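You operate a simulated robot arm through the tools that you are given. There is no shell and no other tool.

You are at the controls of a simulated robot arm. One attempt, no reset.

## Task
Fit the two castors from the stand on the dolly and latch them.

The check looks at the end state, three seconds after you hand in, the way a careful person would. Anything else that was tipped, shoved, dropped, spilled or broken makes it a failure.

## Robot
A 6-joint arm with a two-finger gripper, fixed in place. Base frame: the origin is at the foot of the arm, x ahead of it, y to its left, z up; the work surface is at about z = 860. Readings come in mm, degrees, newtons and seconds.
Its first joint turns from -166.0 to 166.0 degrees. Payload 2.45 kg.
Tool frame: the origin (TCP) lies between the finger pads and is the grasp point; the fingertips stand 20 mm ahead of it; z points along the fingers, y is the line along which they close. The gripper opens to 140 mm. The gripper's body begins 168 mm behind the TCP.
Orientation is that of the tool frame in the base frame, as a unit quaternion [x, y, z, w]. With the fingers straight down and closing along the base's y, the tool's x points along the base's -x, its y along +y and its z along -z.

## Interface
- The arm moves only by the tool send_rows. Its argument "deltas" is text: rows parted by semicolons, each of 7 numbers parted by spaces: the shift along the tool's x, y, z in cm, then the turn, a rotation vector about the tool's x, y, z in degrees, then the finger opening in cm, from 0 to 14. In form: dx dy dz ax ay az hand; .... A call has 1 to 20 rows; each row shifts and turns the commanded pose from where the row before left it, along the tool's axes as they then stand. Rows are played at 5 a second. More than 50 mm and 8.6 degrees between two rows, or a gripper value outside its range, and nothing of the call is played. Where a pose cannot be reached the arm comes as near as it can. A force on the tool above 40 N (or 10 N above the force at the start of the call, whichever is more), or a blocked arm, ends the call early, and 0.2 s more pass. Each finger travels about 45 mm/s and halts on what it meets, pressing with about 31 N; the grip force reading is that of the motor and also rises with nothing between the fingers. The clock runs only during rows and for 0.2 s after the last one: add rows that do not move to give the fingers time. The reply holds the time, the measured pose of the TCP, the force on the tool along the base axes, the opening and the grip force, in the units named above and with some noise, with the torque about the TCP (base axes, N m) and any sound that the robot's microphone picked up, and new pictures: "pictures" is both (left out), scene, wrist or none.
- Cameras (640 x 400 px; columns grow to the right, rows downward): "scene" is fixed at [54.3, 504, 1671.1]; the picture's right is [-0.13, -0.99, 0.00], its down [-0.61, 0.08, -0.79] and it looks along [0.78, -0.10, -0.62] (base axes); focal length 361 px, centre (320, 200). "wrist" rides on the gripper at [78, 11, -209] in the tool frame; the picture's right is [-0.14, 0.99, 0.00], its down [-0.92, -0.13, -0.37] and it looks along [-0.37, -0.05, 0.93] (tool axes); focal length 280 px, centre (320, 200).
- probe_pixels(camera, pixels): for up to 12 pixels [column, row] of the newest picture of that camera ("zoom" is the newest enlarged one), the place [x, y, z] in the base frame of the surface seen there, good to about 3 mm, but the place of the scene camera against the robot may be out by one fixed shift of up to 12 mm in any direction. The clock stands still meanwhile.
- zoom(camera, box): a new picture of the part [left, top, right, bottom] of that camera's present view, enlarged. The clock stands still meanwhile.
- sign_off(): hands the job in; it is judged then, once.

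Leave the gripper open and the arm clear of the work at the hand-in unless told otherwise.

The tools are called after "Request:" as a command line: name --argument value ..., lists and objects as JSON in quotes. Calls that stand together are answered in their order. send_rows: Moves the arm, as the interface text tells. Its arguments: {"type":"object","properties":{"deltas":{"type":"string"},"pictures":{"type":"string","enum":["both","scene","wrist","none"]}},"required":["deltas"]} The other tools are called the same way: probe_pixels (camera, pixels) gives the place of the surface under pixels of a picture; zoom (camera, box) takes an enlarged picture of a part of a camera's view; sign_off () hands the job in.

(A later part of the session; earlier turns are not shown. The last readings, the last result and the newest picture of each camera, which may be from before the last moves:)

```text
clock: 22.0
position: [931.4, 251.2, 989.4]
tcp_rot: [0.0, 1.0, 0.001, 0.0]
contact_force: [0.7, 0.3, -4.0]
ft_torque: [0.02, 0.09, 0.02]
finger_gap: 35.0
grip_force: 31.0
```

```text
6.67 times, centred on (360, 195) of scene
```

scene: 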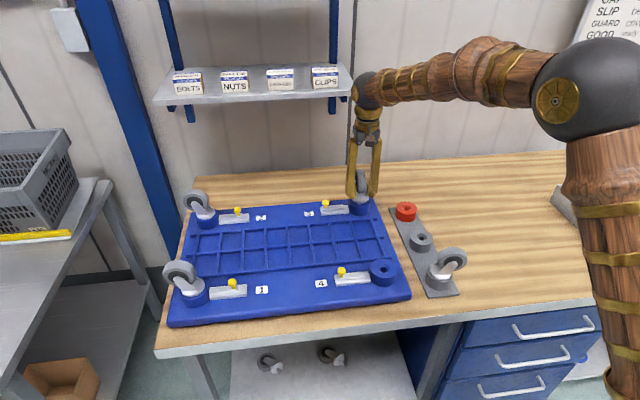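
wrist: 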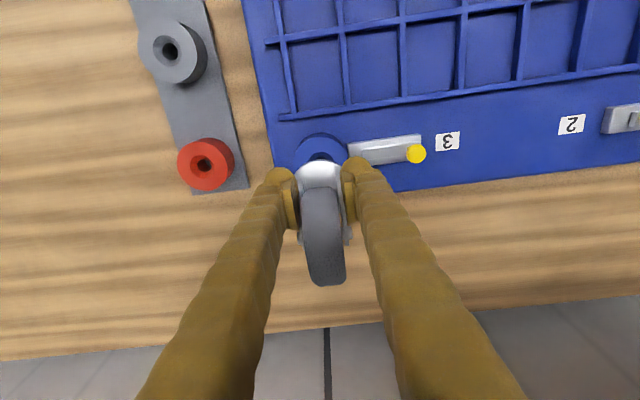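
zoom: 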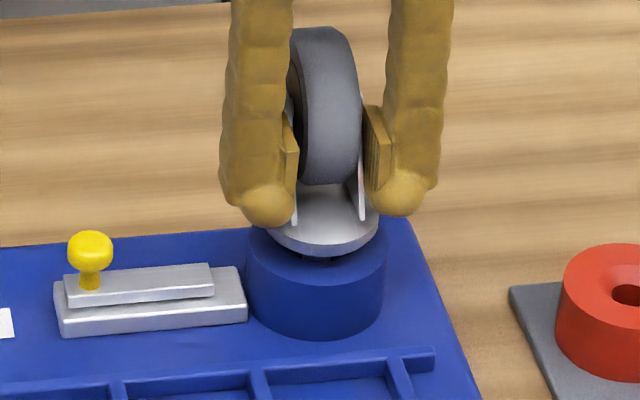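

The stem is in the mouth of the hole with no contact force and 4 N of load. I'll continue down in small steps to seat it.

Request:
send_rows --deltas "0 0 0.4 0 0 0 2; 0 0 0.4 0 0 0 2; 0 0 0.3 0 0 0 2; 0 0 0.2 0 0 0 2; 0 0 0 0 0 0 2" --pictures "wrist"

Request:
zoom --camera "scene" --box '[320, 165, 400, 225]'

```text
clock: 23.2
position: [933.1, 250.2, 979.1]
tcp_rot: [0.0, 1.0, 0.0, 0.001]
contact_force: [-7.5, -2.1, 21.1]
ft_torque: [-0.05, -0.41, -0.05]
finger_gap: 34.9
grip_force: 31.3
```

wrist: 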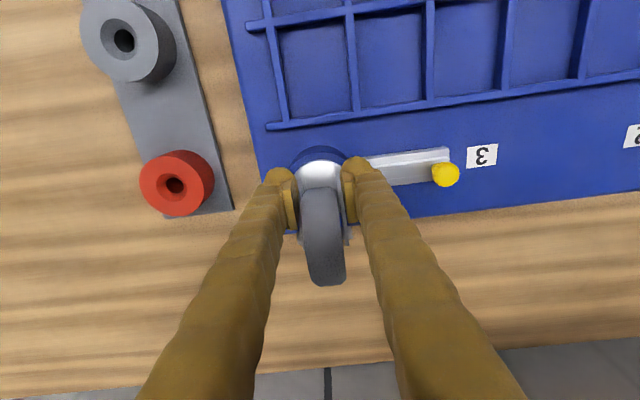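

```text
6.67 times, centred on (360, 195) of scene
```

zoom: 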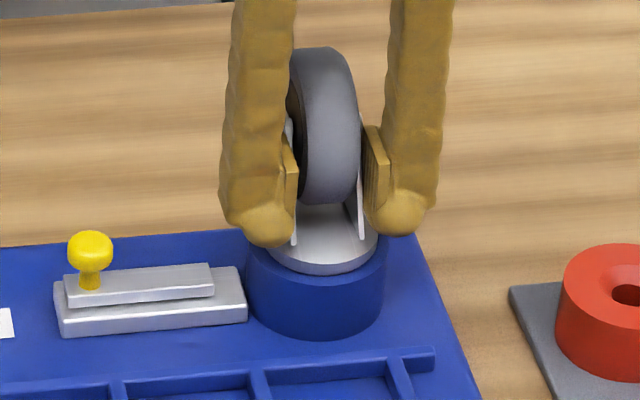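

Contact came at z ≈ 979 with 21 N upward. I'll check whether the disc sits flush on the boss by comparing disc-to-boss heights here and on fitted castor 2.

Request:
probe_pixels --camera "zoom" --pixels '[[315, 240], [330, 235], [320, 255], [316, 280], [370, 255], [258, 262], [316, 266], [290, 262]]'

Request:
probe_pixels --camera "scene" --pixels '[[208, 212], [205, 218], [213, 212], [197, 221], [190, 298], [205, 290], [193, 290], [196, 294]]'

```text
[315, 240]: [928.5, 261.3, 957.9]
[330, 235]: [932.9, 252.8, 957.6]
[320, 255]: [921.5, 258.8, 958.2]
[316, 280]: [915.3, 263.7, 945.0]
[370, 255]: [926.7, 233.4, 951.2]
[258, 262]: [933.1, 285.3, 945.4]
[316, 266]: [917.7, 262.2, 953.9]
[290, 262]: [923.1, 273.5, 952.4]
```

```text
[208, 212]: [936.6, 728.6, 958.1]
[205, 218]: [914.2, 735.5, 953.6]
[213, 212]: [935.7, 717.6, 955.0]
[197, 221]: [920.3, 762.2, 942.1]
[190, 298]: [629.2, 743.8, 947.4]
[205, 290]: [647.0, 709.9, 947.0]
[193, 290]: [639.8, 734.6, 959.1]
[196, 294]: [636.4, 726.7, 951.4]
```

The disc-to-boss height difference is about 12 mm, the same as on the fitted castors, so it looks seated. I'll open the fingers.

Request:
send_rows --deltas "0 0 0 0 0 0 4.5; 0 0 0 0 0 0 6; 0 0 0 0 0 0 8; 0 0 0 0 0 0 8; 0 0 0 0 0 0 8" --pictures "both"

Request:
zoom --camera "scene" --box '[320, 165, 400, 225]'

Request:
zoom --camera "wrist" --box '[250, 110, 390, 300]'

```text
clock: 24.4
position: [932.4, 250.6, 977.0]
tcp_rot: [0.0, 1.0, 0.0, 0.0]
contact_force: [0.1, -0.4, -0.2]
ft_torque: [-0.03, 0.0, 0.01]
finger_gap: 80.1
grip_force: 0.1
```

scene: 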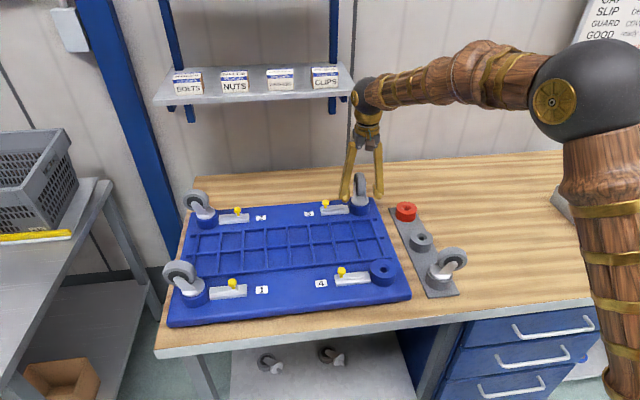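
wrist: 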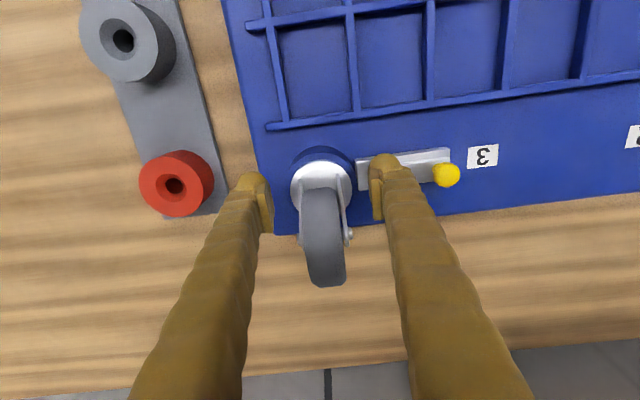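

```text
6.67 times, centred on (360, 195) of scene
```

zoom: 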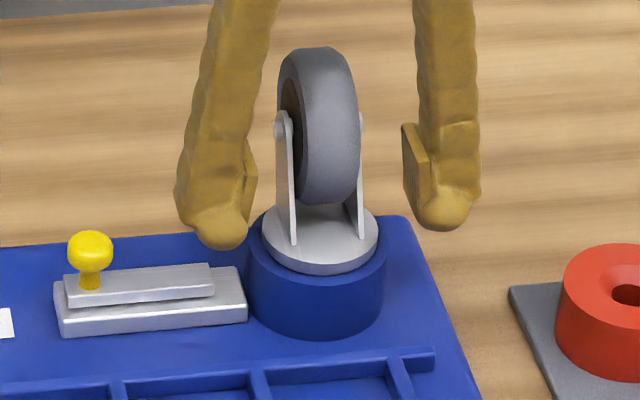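

```text
2.11 times, centred on (320, 205) of wrist
```

zoom: 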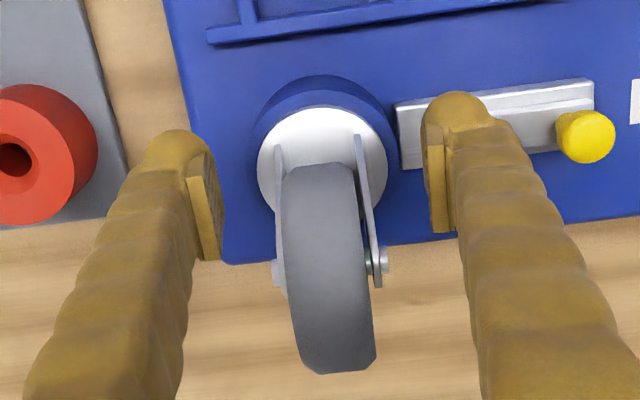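

Castor B stands square on boss 3. I'll raise the fingers clear of the wheel, then look at latch 3.

Request:
send_rows --deltas "0 0 -2 0 0 0 8; 0 0 -3 0 0 0 8; 0 0 -4 0 0 0 8; 0 0 -3 0 0 0 8; 0 0 0 0 0 0 8" --pictures "wrist"

Request:
zoom --camera "wrist" --box '[340, 120, 460, 200]'

```text
clock: 25.6
position: [932.9, 249.5, 1096.1]
tcp_rot: [0.0, 1.0, 0.0, 0.0]
contact_force: [-0.9, -0.3, -0.9]
ft_torque: [-0.02, -0.01, 0.03]
finger_gap: 79.8
grip_force: 0.0
```

wrist: 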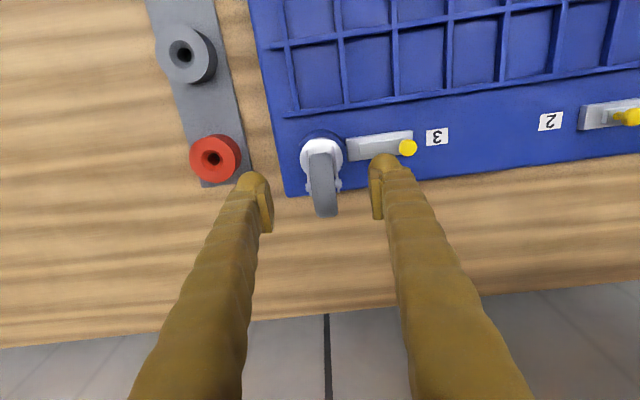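

```text
5.00 times, centred on (400, 160) of wrist
```

zoom: 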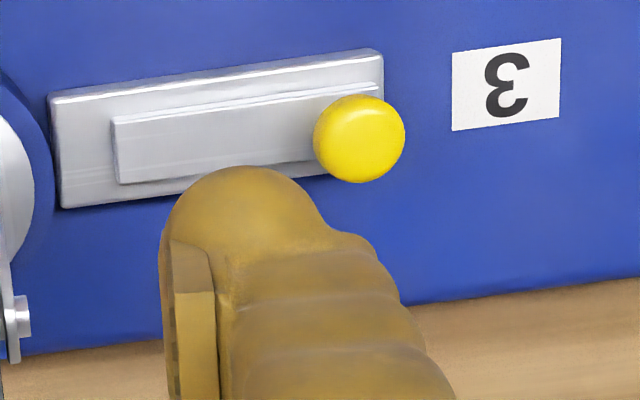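

I'll probe the knob.

Request:
probe_pixels --camera "zoom" --pixels '[[359, 138], [322, 138], [397, 138], [359, 100], [359, 176], [340, 120], [380, 120], [340, 160], [378, 160], [370, 60], [125, 150], [70, 150]]'

```text
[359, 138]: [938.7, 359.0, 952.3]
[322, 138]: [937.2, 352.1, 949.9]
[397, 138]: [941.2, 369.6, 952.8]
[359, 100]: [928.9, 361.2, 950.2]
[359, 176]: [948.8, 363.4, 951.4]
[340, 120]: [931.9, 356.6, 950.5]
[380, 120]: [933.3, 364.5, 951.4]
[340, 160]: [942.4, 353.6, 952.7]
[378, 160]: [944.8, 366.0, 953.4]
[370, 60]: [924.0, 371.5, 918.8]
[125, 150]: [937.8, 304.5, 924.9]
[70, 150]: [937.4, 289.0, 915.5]
```

Knob 3 is centred at about (938.5, 361), top z 953, about 22 mm across. Its radius from the base is about 1005 mm, past vertical reach. I'll tilt the tool 12° with the fingertips outward, keep the fingers closing along y, move over to the knob and stop at z ≈ 1000.

Request:
send_rows --deltas "0 0 0 0 -6 0 7; 0 0 0 0 -6 0 6; -0.15 3.7 0.04 0 0 0 5; -0.2 3.7 0.04 0 0 0 5; -0.2 3.75 0.04 0 0 0 5; 0 0 0 0 0 0 5; 0.7 0 3.1 0 0 0 5; 0.7 0 3.1 0 0 0 5; 0.6 0 3.1 0 0 0 5; 0 0 0 0 0 0 5" --pictures "both"

Request:
zoom --camera "wrist" --box '[250, 100, 390, 240]'

Request:
zoom --camera "scene" --box '[290, 140, 400, 225]'

```text
clock: 27.8
position: [937.4, 362.9, 1000.3]
tcp_rot: [-0.001, 0.994, 0.0, 0.105]
contact_force: [0.0, -0.5, 0.0]
ft_torque: [-0.01, -0.02, 0.01]
finger_gap: 49.9
grip_force: 0.1
```

scene: 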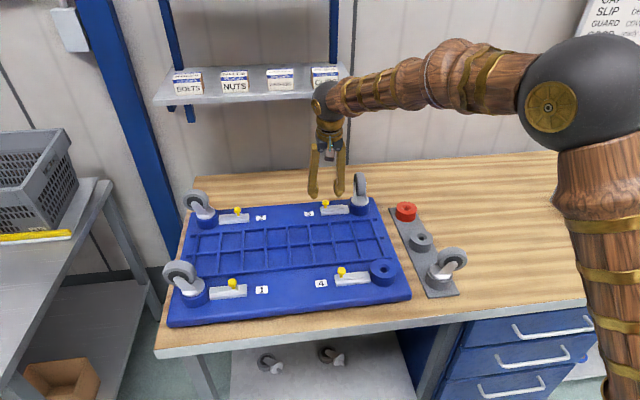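
wrist: 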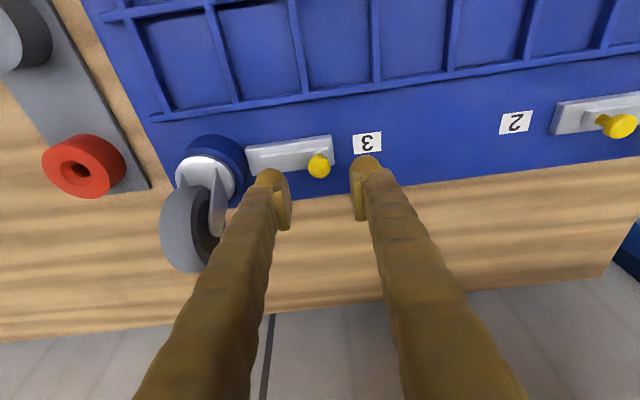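

```text
2.86 times, centred on (320, 170) of wrist
```

zoom: 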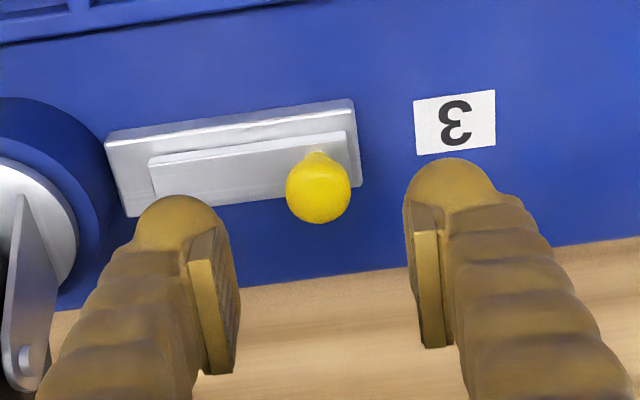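

```text
4.71 times, centred on (345, 182) of scene
```

zoom: 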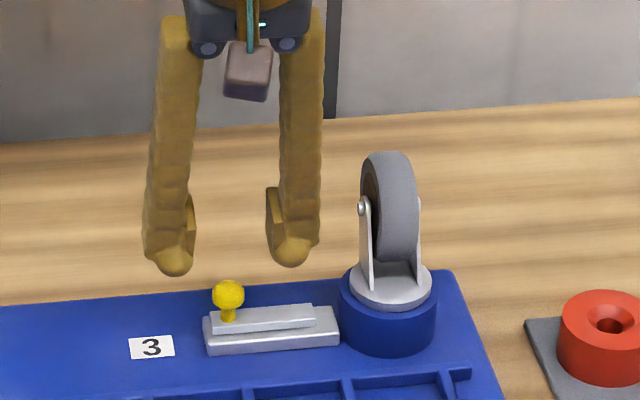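

The knob is centred between the fingers. I'll lower to z ≈ 956 so the tips flank the knob just above the bar.

Request:
send_rows --deltas "0.3 -0.1 1.4 0 0 0 5; 0.3 0 1.4 0 0 0 5; 0.3 0 1.4 0 0 0 5; 0 0 0 0 0 0 5" --pictures "both"

Request:
zoom --camera "wrist" --box '[250, 100, 390, 240]'

Request:
zoom --camera "scene" --box '[300, 170, 400, 225]'

```text
clock: 28.8
position: [938.1, 360.0, 958.8]
tcp_rot: [0.0, 0.994, 0.0, 0.105]
contact_force: [-0.6, 0.1, -0.3]
ft_torque: [-0.02, 0.0, 0.0]
finger_gap: 50.0
grip_force: 0.1
```

scene: 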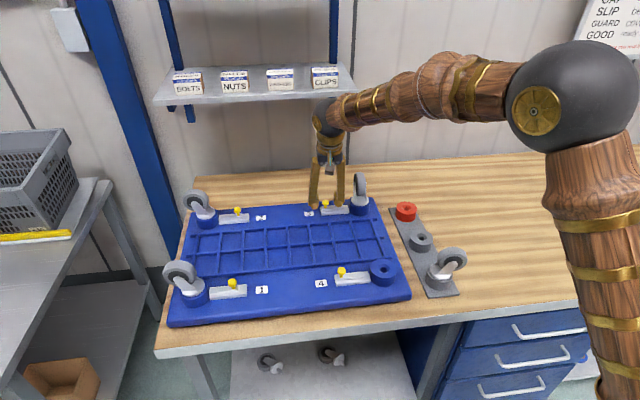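
wrist: 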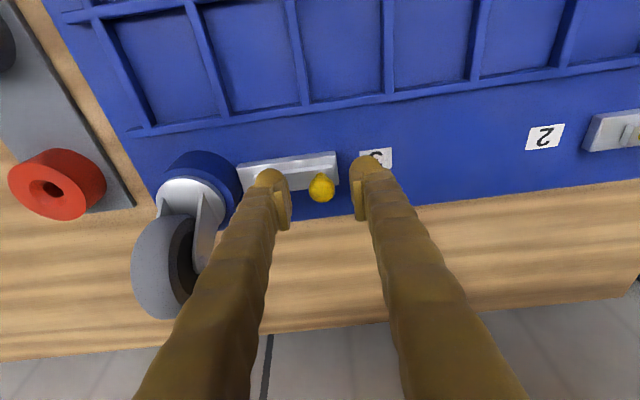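

```text
2.86 times, centred on (320, 170) of wrist
```

zoom: 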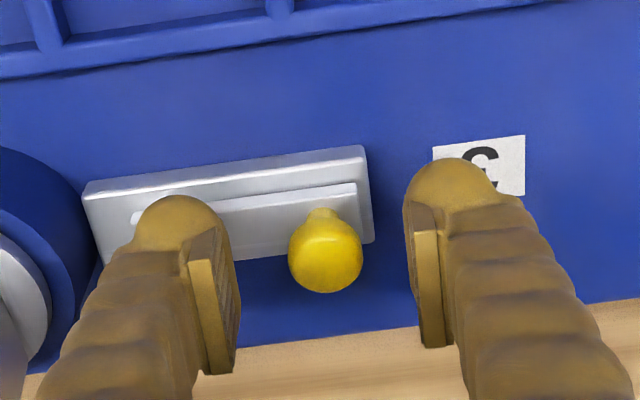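

```text
6.40 times, centred on (350, 198) of scene
```

zoom: 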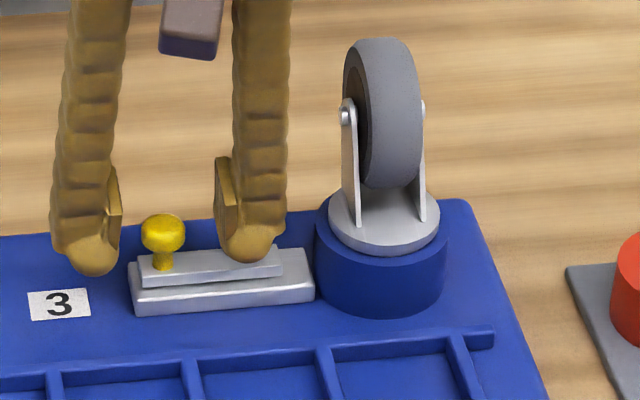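

The tips flank the knob and are slightly high. I'll lower 5 mm and close on the knob.

Request:
send_rows --deltas "0.1 0.1 0.5 0 0 0 5; 0 0 0 0 0 0 4; 0 0 0 0 0 0 3; 0 0 0 0 0 0 2; 0 0 0 0 0 0 1; 0 0 0 0 0 0 1" --pictures "both"

Request:
zoom --camera "scene" --box '[300, 170, 400, 225]'

```text
clock: 30.2
position: [937.8, 361.8, 951.5]
tcp_rot: [0.0, 0.995, -0.002, 0.103]
contact_force: [9.8, 2.7, -29.2]
ft_torque: [0.03, -0.03, 0.01]
finger_gap: 20.2
grip_force: 39.3
```

scene: 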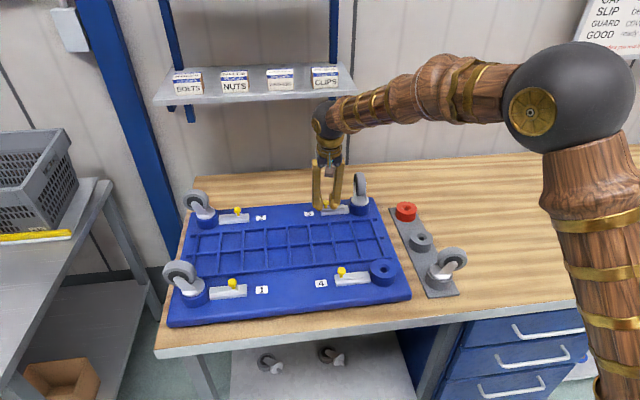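
wrist: 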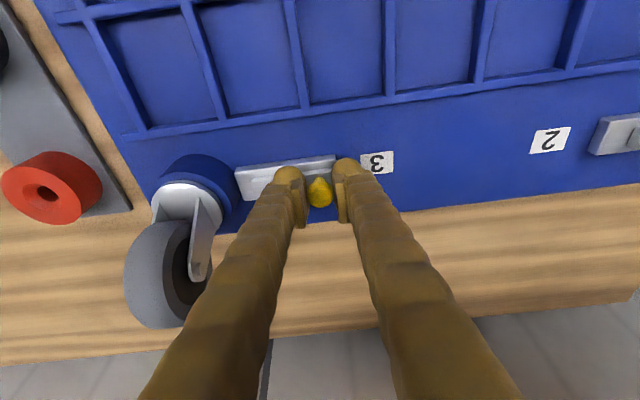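

```text
6.40 times, centred on (350, 198) of scene
```

zoom: 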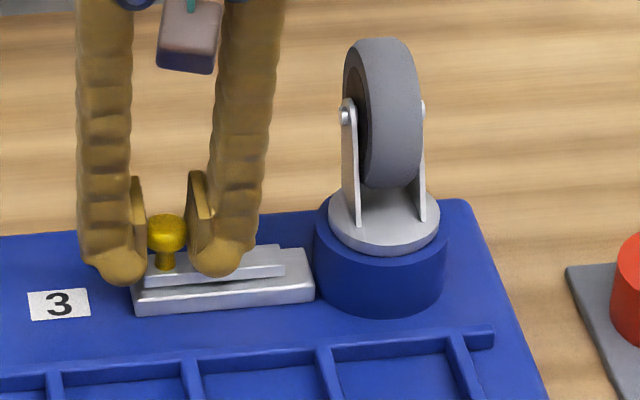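

The squeeze under the knob's rounded head pulls the tool down with −29 N. I'll loosen to 26 mm so the fingers only cage the knob, and push sideways instead of gripping.

Request:
send_rows --deltas "0 0 0 0 0 0 2.6; 0 0 0 0 0 0 2.6; 0 0 0 0 0 0 2.6" --pictures "none"

```text
clock: 31.0
position: [938.1, 361.6, 954.1]
tcp_rot: [-0.001, 0.995, 0.0, 0.104]
contact_force: [-0.5, 0.7, 0.0]
ft_torque: [0.03, 0.01, 0.0]
finger_gap: 25.8
grip_force: 0.0
```

The cage is free of force. Now I'll push toward the boss (−y) in small steps, about 12 mm first.

Request:
send_rows --deltas "0 -0.3 0 0 0 0 2.6; 0 -0.3 0 0 0 0 2.6; 0 -0.3 0 0 0 0 2.6; 0 -0.3 0 0 0 0 2.6; 0 0 0 0 0 0 2.6" --pictures "both"

Request:
zoom --camera "scene" --box '[300, 170, 400, 225]'

```text
clock: 32.2
position: [939.1, 350.0, 953.4]
tcp_rot: [-0.001, 0.994, 0.0, 0.105]
contact_force: [1.1, 0.1, -1.2]
ft_torque: [-0.01, -0.01, 0.05]
finger_gap: 26.2
grip_force: 0.1
```

scene: 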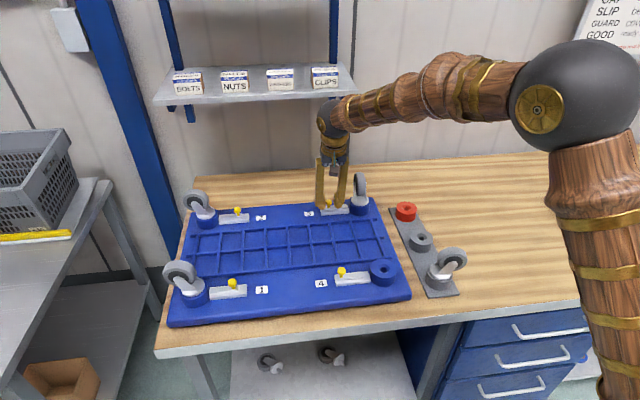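
wrist: 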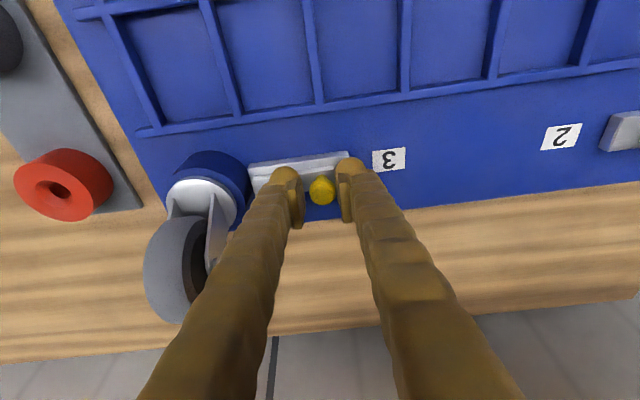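

```text
6.40 times, centred on (350, 198) of scene
```

zoom: 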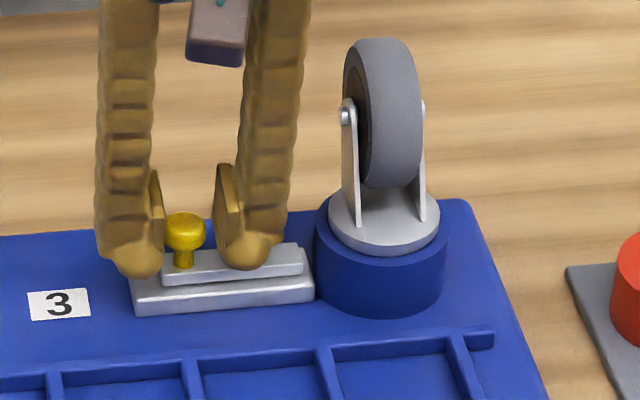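

The bar is sliding toward the boss without resistance. I'll continue in small steps until it stops or clicks.

Request:
send_rows --deltas "0 -0.2 0 0 0 0 2.6; 0 -0.2 0 0 0 0 2.6; 0 -0.2 0 0 0 0 2.6; 0 0 0 0 0 0 2.6" --pictures "both"

Request:
zoom --camera "scene" --box '[300, 170, 400, 225]'

```text
clock: 33.2
position: [938.6, 343.0, 952.6]
tcp_rot: [-0.001, 0.995, 0.0, 0.103]
contact_force: [1.3, 2.2, -0.7]
ft_torque: [-0.03, -0.03, 0.01]
finger_gap: 27.5
grip_force: 1.0
```

scene: 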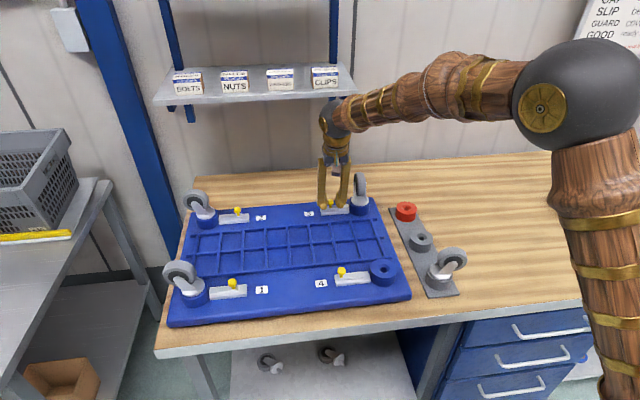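
wrist: 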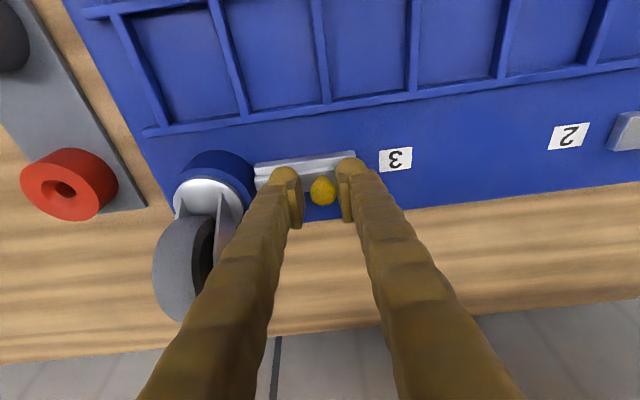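

```text
6.40 times, centred on (350, 198) of scene
```

zoom: 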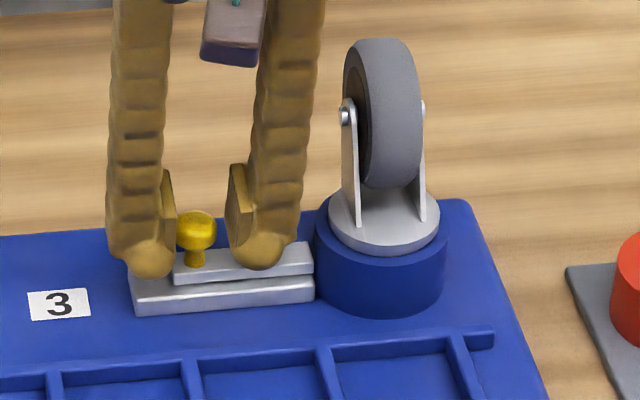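

The bar end is now level with the plate end near the boss, and the finger is starting to yield (gap 27.5). I'll push a few millimetres more and watch the force and listen for sound.

Request:
send_rows --deltas "0 -0.15 0 0 0 0 2.6; 0 -0.15 0 0 0 0 2.6; 0 -0.15 0 0 0 0 2.6; 0 0 0 0 0 0 2.6" --pictures "both"

Request:
zoom --camera "scene" --box '[300, 170, 400, 225]'

```text
clock: 34.2
position: [938.3, 340.5, 951.9]
tcp_rot: [0.0, 0.995, 0.0, 0.104]
contact_force: [2.0, 10.6, -4.4]
ft_torque: [0.0, -0.03, 0.0]
finger_gap: 33.8
grip_force: 5.9
```

scene: 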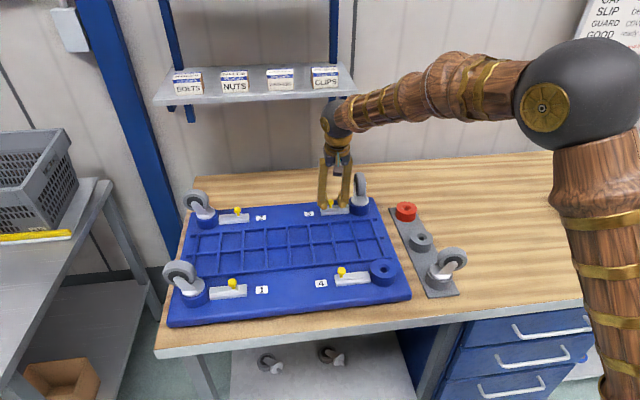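
wrist: 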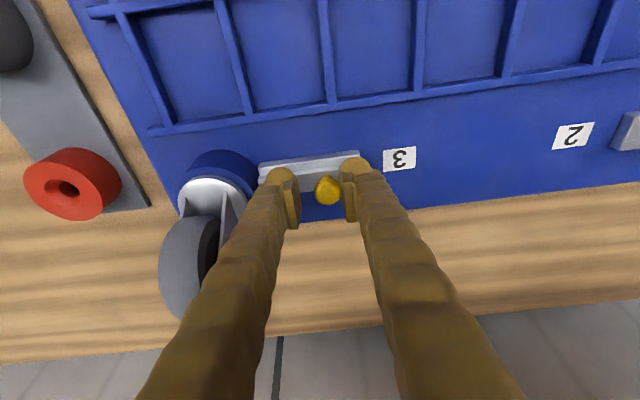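

```text
6.40 times, centred on (350, 198) of scene
```

zoom: 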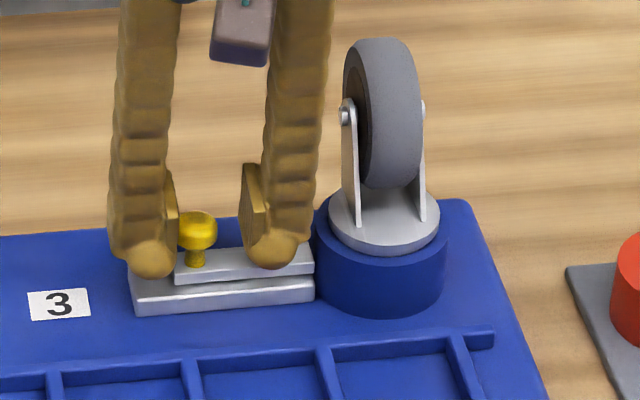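

Resistance is building: 10.6 N in y with the bar nearly stopped. I'll compare with the closed latches 2 and 1 to see how far the bar should go.

Request:
zoom --camera "scene" --box '[180, 180, 280, 235]'

Request:
zoom --camera "scene" --box '[315, 190, 375, 225]'

```text
6.40 times, centred on (230, 208) of scene
```

zoom: 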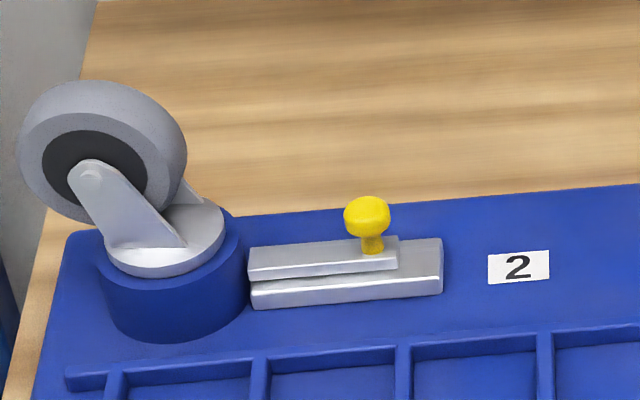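

```text
10.67 times, centred on (345, 208) of scene
```

zoom: 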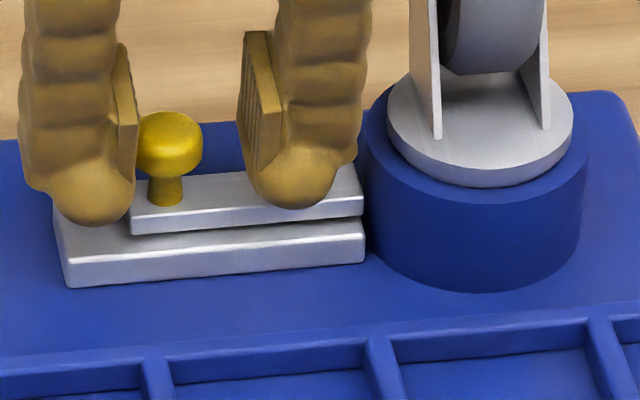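

Latch 3's bar is within about 1–2 mm of matching latch 2's closed position. I'll push a bit more firmly with a tighter finger command.

Request:
send_rows --deltas "0 0 0 0 0 0 2; 0 -0.1 0 0 0 0 2; 0 -0.1 0 0 0 0 2; 0 -0.1 0 0 0 0 2; 0 0 0 0 0 0 2" --pictures "scene"

Request:
zoom --camera "scene" --box '[315, 190, 375, 225]'

```text
clock: 35.4
position: [937.4, 337.5, 951.9]
tcp_rot: [-0.002, 0.994, 0.001, 0.105]
contact_force: [3.0, 27.6, -11.0]
ft_torque: [0.01, 0.0, 0.07]
finger_gap: 38.2
grip_force: 13.3
```

scene: 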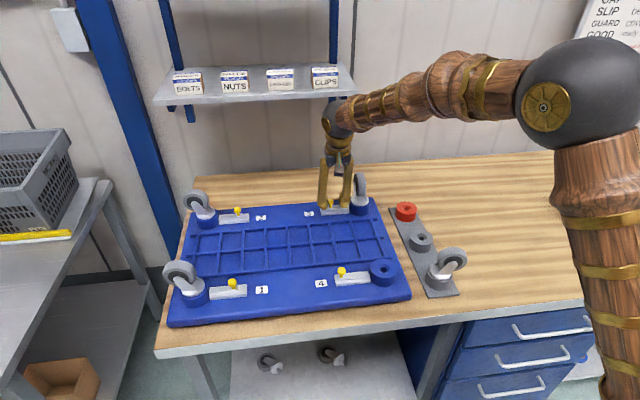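

```text
10.67 times, centred on (345, 208) of scene
```

zoom: 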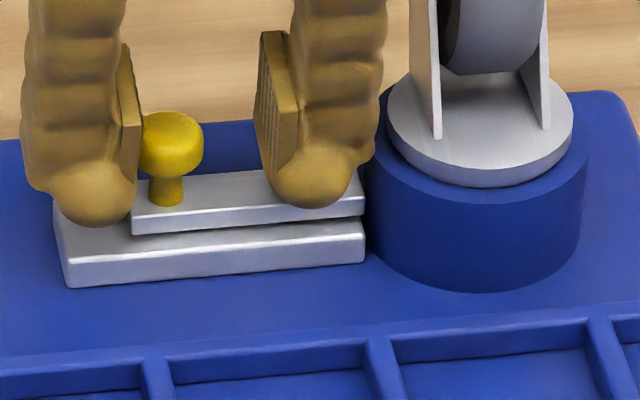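

The force rose to 27 N with almost no bar motion, so it is at its stop. By geometry the bar sits about 21 mm in from the plate end on both latch 3 and the closed latch 2. I'll unload, open a little and lift away.

Request:
send_rows --deltas "0 0.3 0 0 0 0 4.5; 0 0 0 0 0 0 5; 0 0 0 0 0 0 5; -0.2 0 -1 0 0 0 5; -0.6 0 -3 0 0 0 5; -0.8 0 -4 0 0 0 5; -0.6 0 -3 0 0 0 5; 0 0 0 0 0 0 5" --pictures "both"

Request:
zoom --camera "scene" --box '[300, 180, 400, 235]'

Request:
zoom --camera "wrist" --box '[160, 100, 400, 240]'

```text
clock: 37.2
position: [936.2, 340.3, 1065.6]
tcp_rot: [0.0, 0.995, 0.0, 0.104]
contact_force: [0.1, 1.1, -0.2]
ft_torque: [-0.02, 0.0, -0.01]
finger_gap: 49.7
grip_force: 0.2
```

scene: 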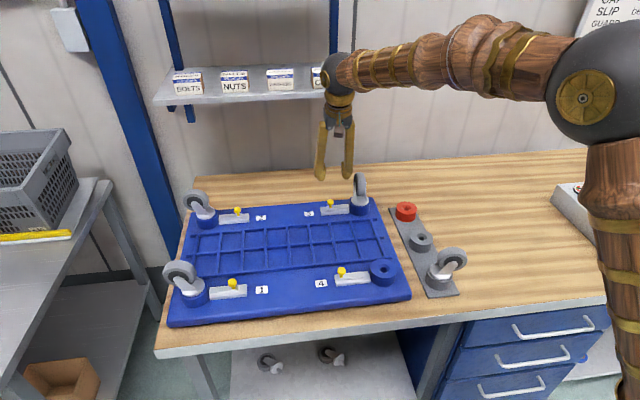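
wrist: 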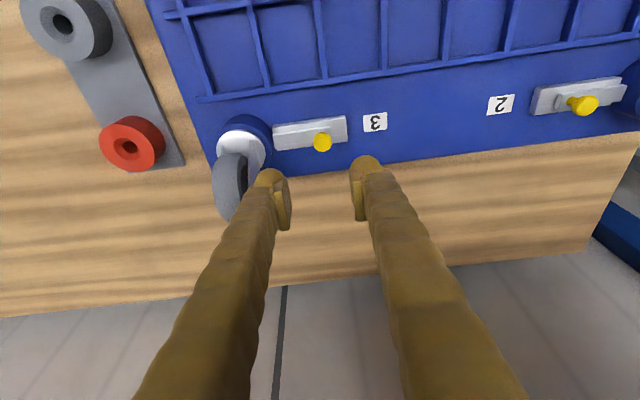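

```text
6.40 times, centred on (350, 208) of scene
```

zoom: 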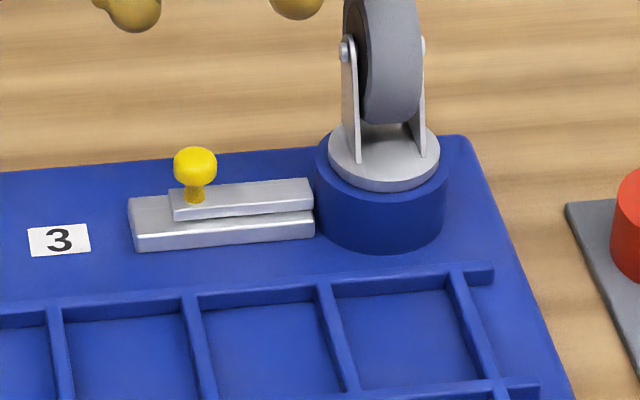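

```text
2.67 times, centred on (280, 170) of wrist
```

zoom: 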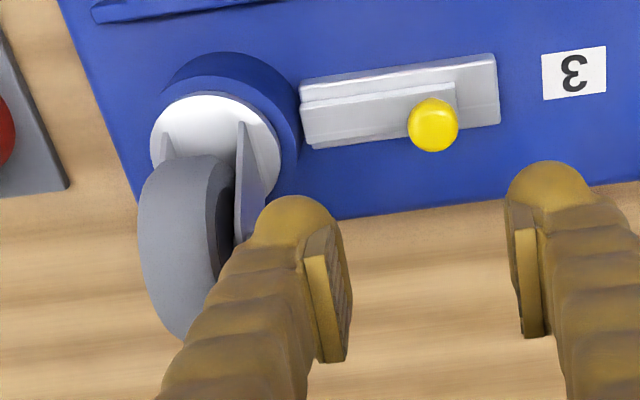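

Latch 3 stayed put. I'll compare latch 3 and latch 2 at higher zoom from the wrist for certainty.

Request:
zoom --camera "wrist" --box '[520, 65, 640, 140]'

Request:
zoom --camera "wrist" --box '[240, 100, 360, 175]'

Request:
zoom --camera "scene" --box '[215, 195, 275, 232]'

Request:
zoom --camera "scene" --box '[315, 190, 375, 227]'

```text
5.33 times, centred on (580, 102) of wrist
```

zoom: 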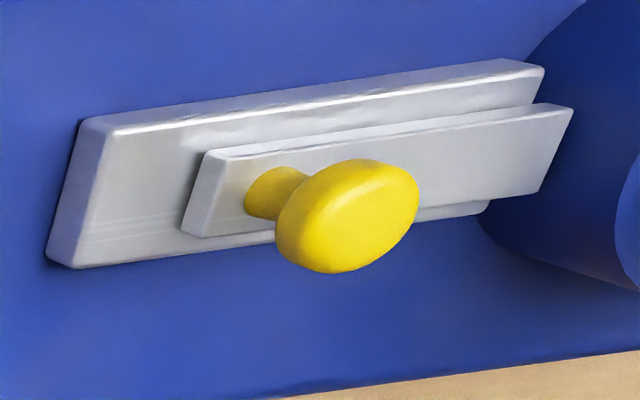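

```text
5.33 times, centred on (300, 138) of wrist
```

zoom: 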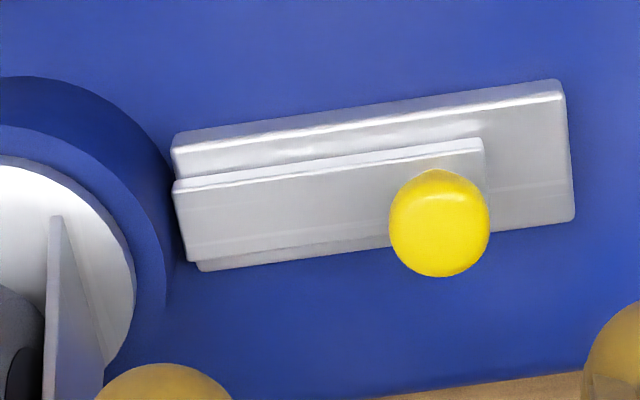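

```text
10.67 times, centred on (245, 214) of scene
```

zoom: 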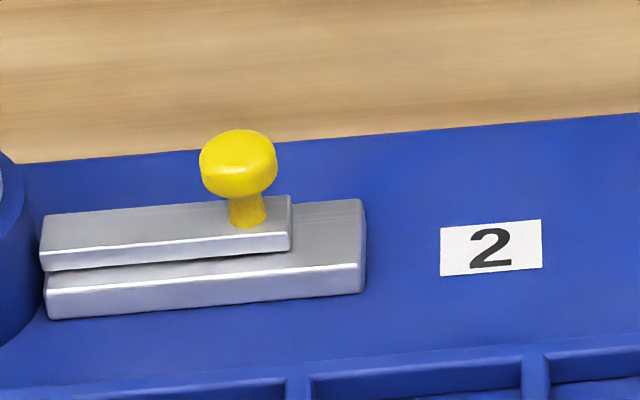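

```text
10.67 times, centred on (345, 208) of scene
```

zoom: 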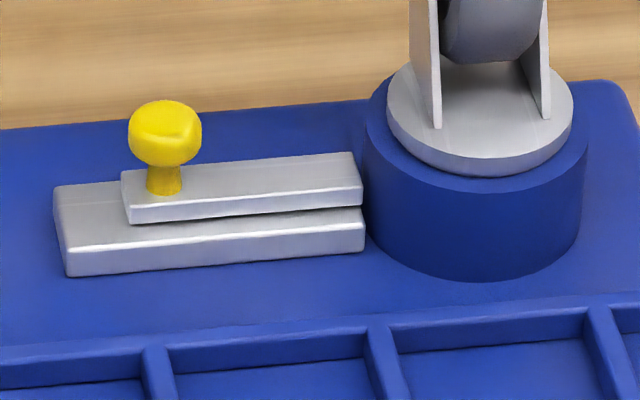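

Latch 3 looks closed, but my estimate leaves about 0.5–1 mm of doubt against latch 2. I'll zoom tighter on both to measure.

Request:
zoom --camera "scene" --box '[217, 208, 253, 230]'

Request:
zoom --camera "scene" --box '[317, 200, 353, 222]'

```text
16.00 times, centred on (235, 219) of scene
```

zoom: 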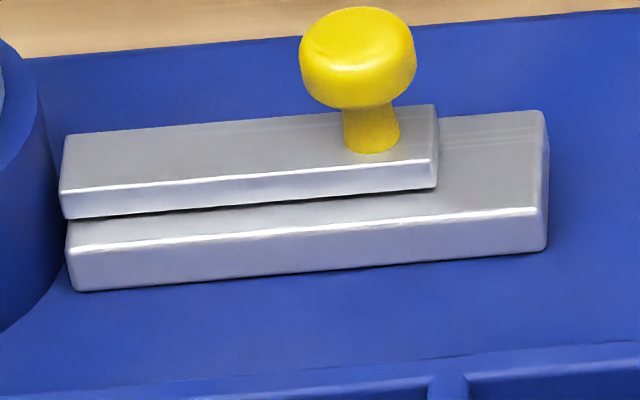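

```text
16.00 times, centred on (335, 211) of scene
```

zoom: 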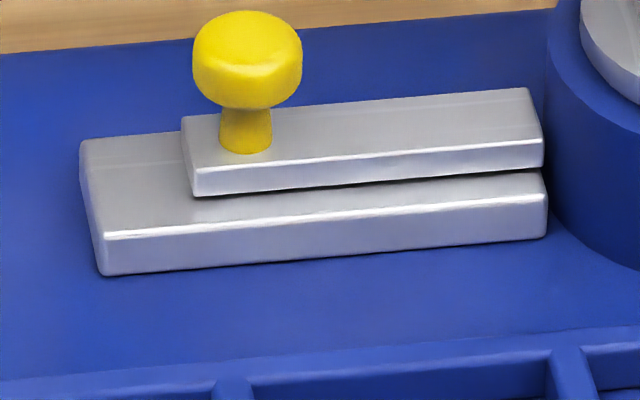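

Latch 3 measures about 0.9 mm short of latch 2's closed position. I'll push once more with the fingers fully closed, which is stiffer, from the +y side of the knob to be sure it is home. First I'll move to y ≈ 378, close, and descend beside the knob.

Request:
send_rows --deltas "0 1.9 0 0 0 0 3; 0 1.9 0 0 0 0 1; 0 0 0 0 0 0 0; 0.6 0 2.8 0 0 0 0; 0.6 0 2.8 0 0 0 0; 0.6 0 2.8 0 0 0 0; 0.5 0 2.4 0 0 0 0; 0 0 0 0 0 0 0" --pictures "both"

Request:
zoom --camera "scene" --box '[295, 175, 375, 225]'

```text
clock: 38.8
position: [936.7, 378.7, 963.6]
tcp_rot: [0.0, 0.994, 0.0, 0.106]
contact_force: [-4.4, -0.9, 10.7]
ft_torque: [-0.35, 0.08, -0.11]
finger_gap: 0.1
grip_force: 29.4
stopped in row 8: the force on the tool passed its limit at 52 N (the readings are from after the stop); the commanded pose is now the measured one
```

scene: 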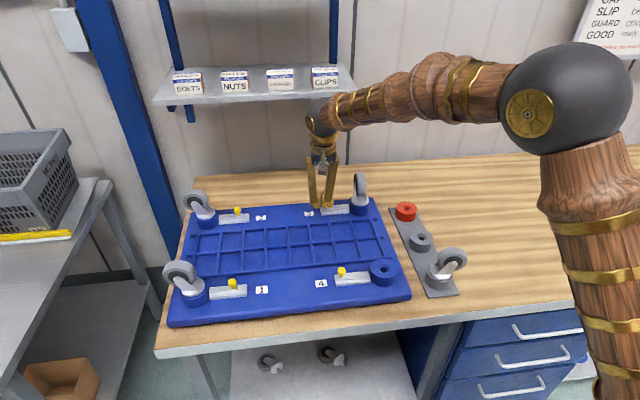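
wrist: 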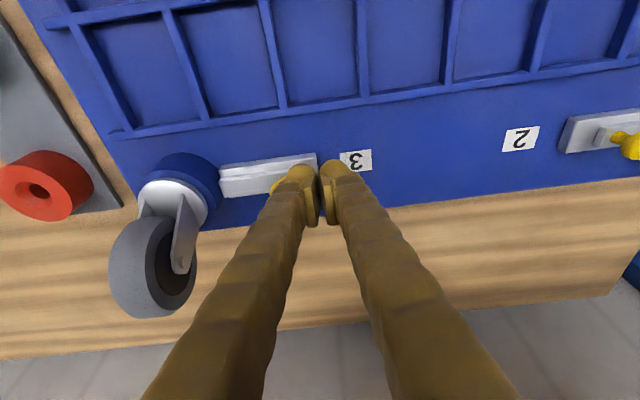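

```text
8.00 times, centred on (335, 200) of scene
```

zoom: 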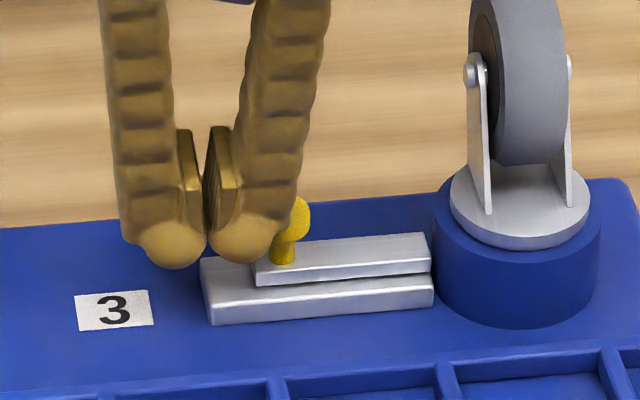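

The closed finger came down on the knob's edge and the call stopped at 52 N, because the closed fingers are wider than I assumed. I'll lift off, shift +y by 14 mm and check that nothing changed.

Request:
send_rows --deltas "-0.3 0 -1.5 0 0 0 0; -0.1 0.7 -0.5 0 0 0 0; 0 0.7 0 0 0 0 0; 0 0 0 0 0 0 0" --pictures "both"

Request:
zoom --camera "scene" --box '[295, 175, 375, 225]'

Request:
zoom --camera "scene" --box '[317, 200, 353, 222]'

```text
clock: 39.8
position: [936.4, 393.3, 981.3]
tcp_rot: [0.0, 0.994, 0.001, 0.106]
contact_force: [-0.2, -0.1, -0.6]
ft_torque: [0.04, 0.01, 0.02]
finger_gap: 0.2
grip_force: 29.4
```

scene: 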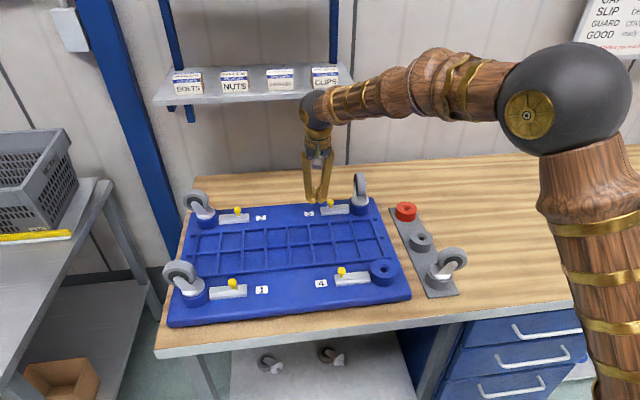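
wrist: 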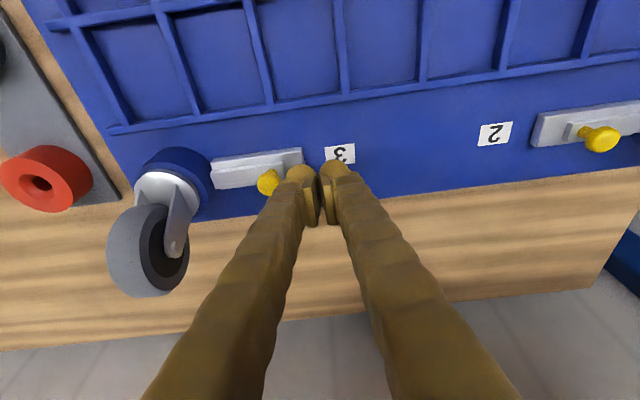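

```text
8.00 times, centred on (335, 200) of scene
```

zoom: 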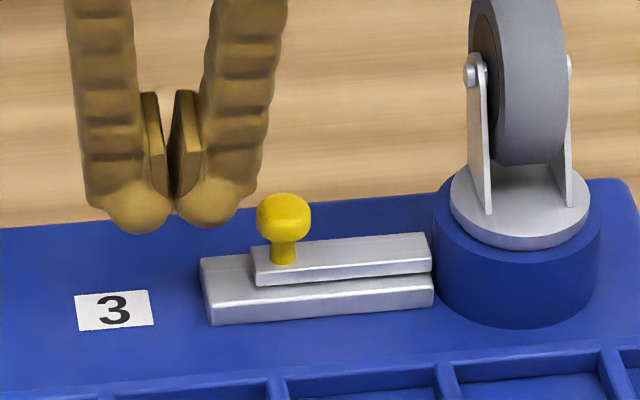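

```text
16.00 times, centred on (335, 211) of scene
```

zoom: 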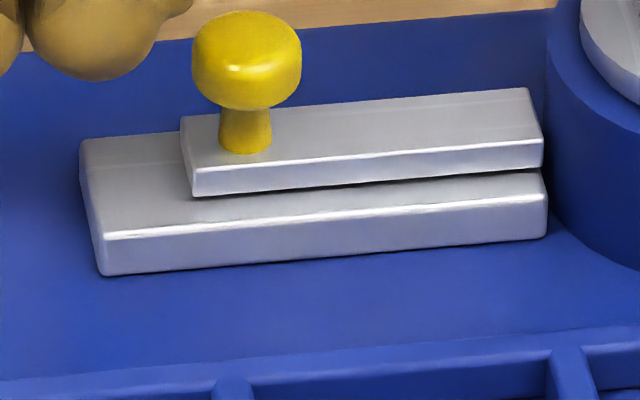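

Nothing changed. I'll descend beside the knob at y 393, then push −y in fine steps.

Request:
send_rows --deltas "0.3 0 1.3 0 0 0 0; 0.3 0 1.3 0 0 0 0; 0 0 0 0 0 0 0; 0 -0.4 0 0 0 0 0; 0 -0.2 0 0 0 0 0; 0 0 0 0 0 0 0" --pictures "both"

Request:
zoom --camera "scene" --box '[295, 175, 375, 225]'

```text
clock: 41.2
position: [936.0, 387.8, 954.1]
tcp_rot: [0.0, 0.994, 0.001, 0.105]
contact_force: [0.0, -0.6, 0.5]
ft_torque: [-0.01, 0.02, 0.01]
finger_gap: 0.2
grip_force: 29.4
```

scene: 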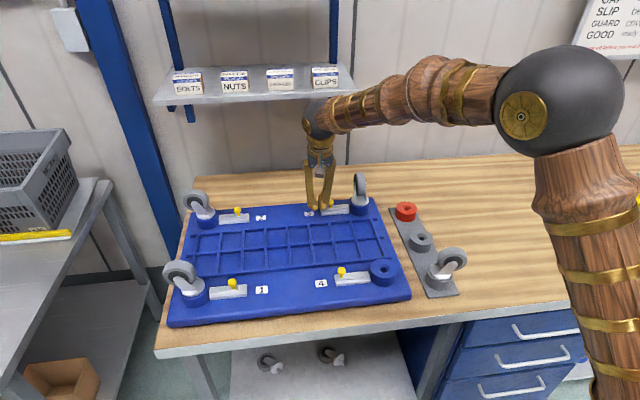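
wrist: 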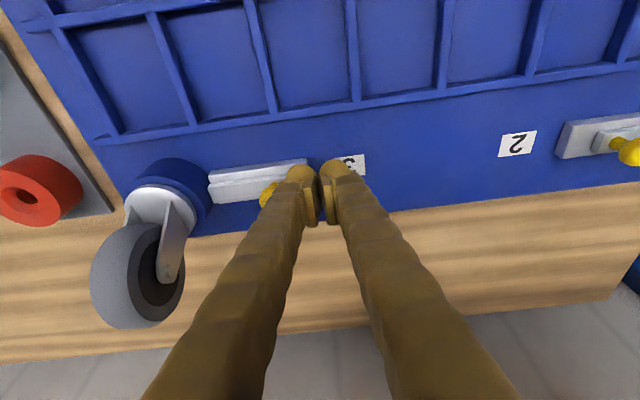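

```text
8.00 times, centred on (335, 200) of scene
```

zoom: 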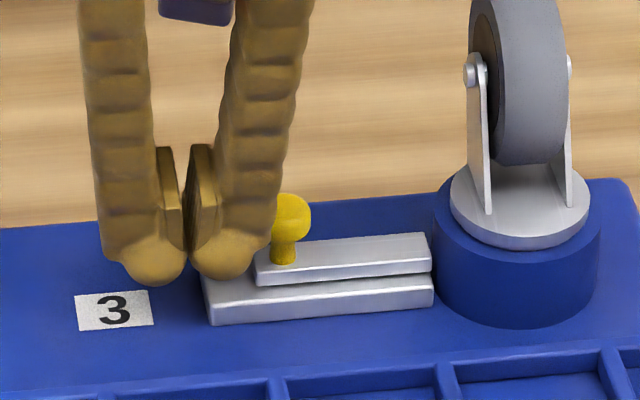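

Still free of the knob. I'll advance −y in 1.5 mm steps, watching the force.

Request:
send_rows --deltas "0 -0.15 0 0 0 0 0; 0 -0.15 0 0 0 0 0; 0 -0.15 0 0 0 0 0; 0 -0.15 0 0 0 0 0; 0 0 0 0 0 0 0" --pictures "none"

```text
clock: 42.4
position: [935.8, 382.0, 955.8]
tcp_rot: [0.0, 0.994, 0.0, 0.106]
contact_force: [1.0, 10.6, 1.0]
ft_torque: [0.08, 0.0, 0.06]
finger_gap: 0.2
grip_force: 29.5
```

There is contact at y 382 with 10.6 N. I'll go on in 1 mm steps.

Request:
send_rows --deltas "0 -0.1 0 0 0 0 0; 0 -0.1 0 0 0 0 0; 0 0 0 0 0 0 0" --pictures "scene"

Request:
zoom --camera "scene" --box '[317, 200, 353, 222]'

```text
clock: 43.2
position: [935.0, 380.4, 954.8]
tcp_rot: [0.0, 0.994, 0.0, 0.106]
contact_force: [-1.7, 37.4, 4.4]
ft_torque: [0.28, -0.01, 0.13]
finger_gap: 0.0
grip_force: 29.6
```

scene: 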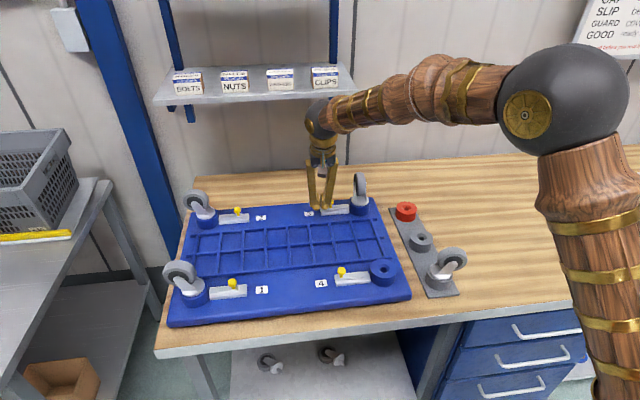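

```text
16.00 times, centred on (335, 211) of scene
```

zoom: 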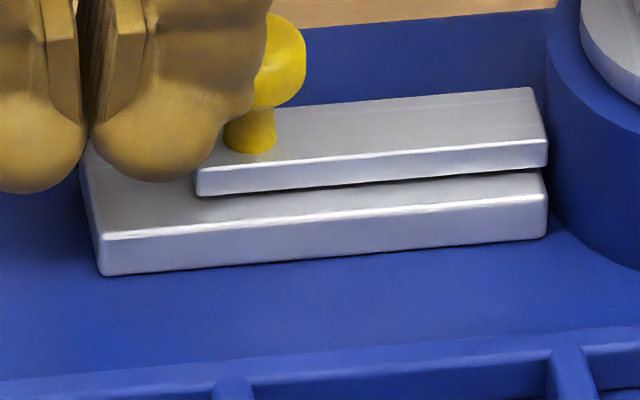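

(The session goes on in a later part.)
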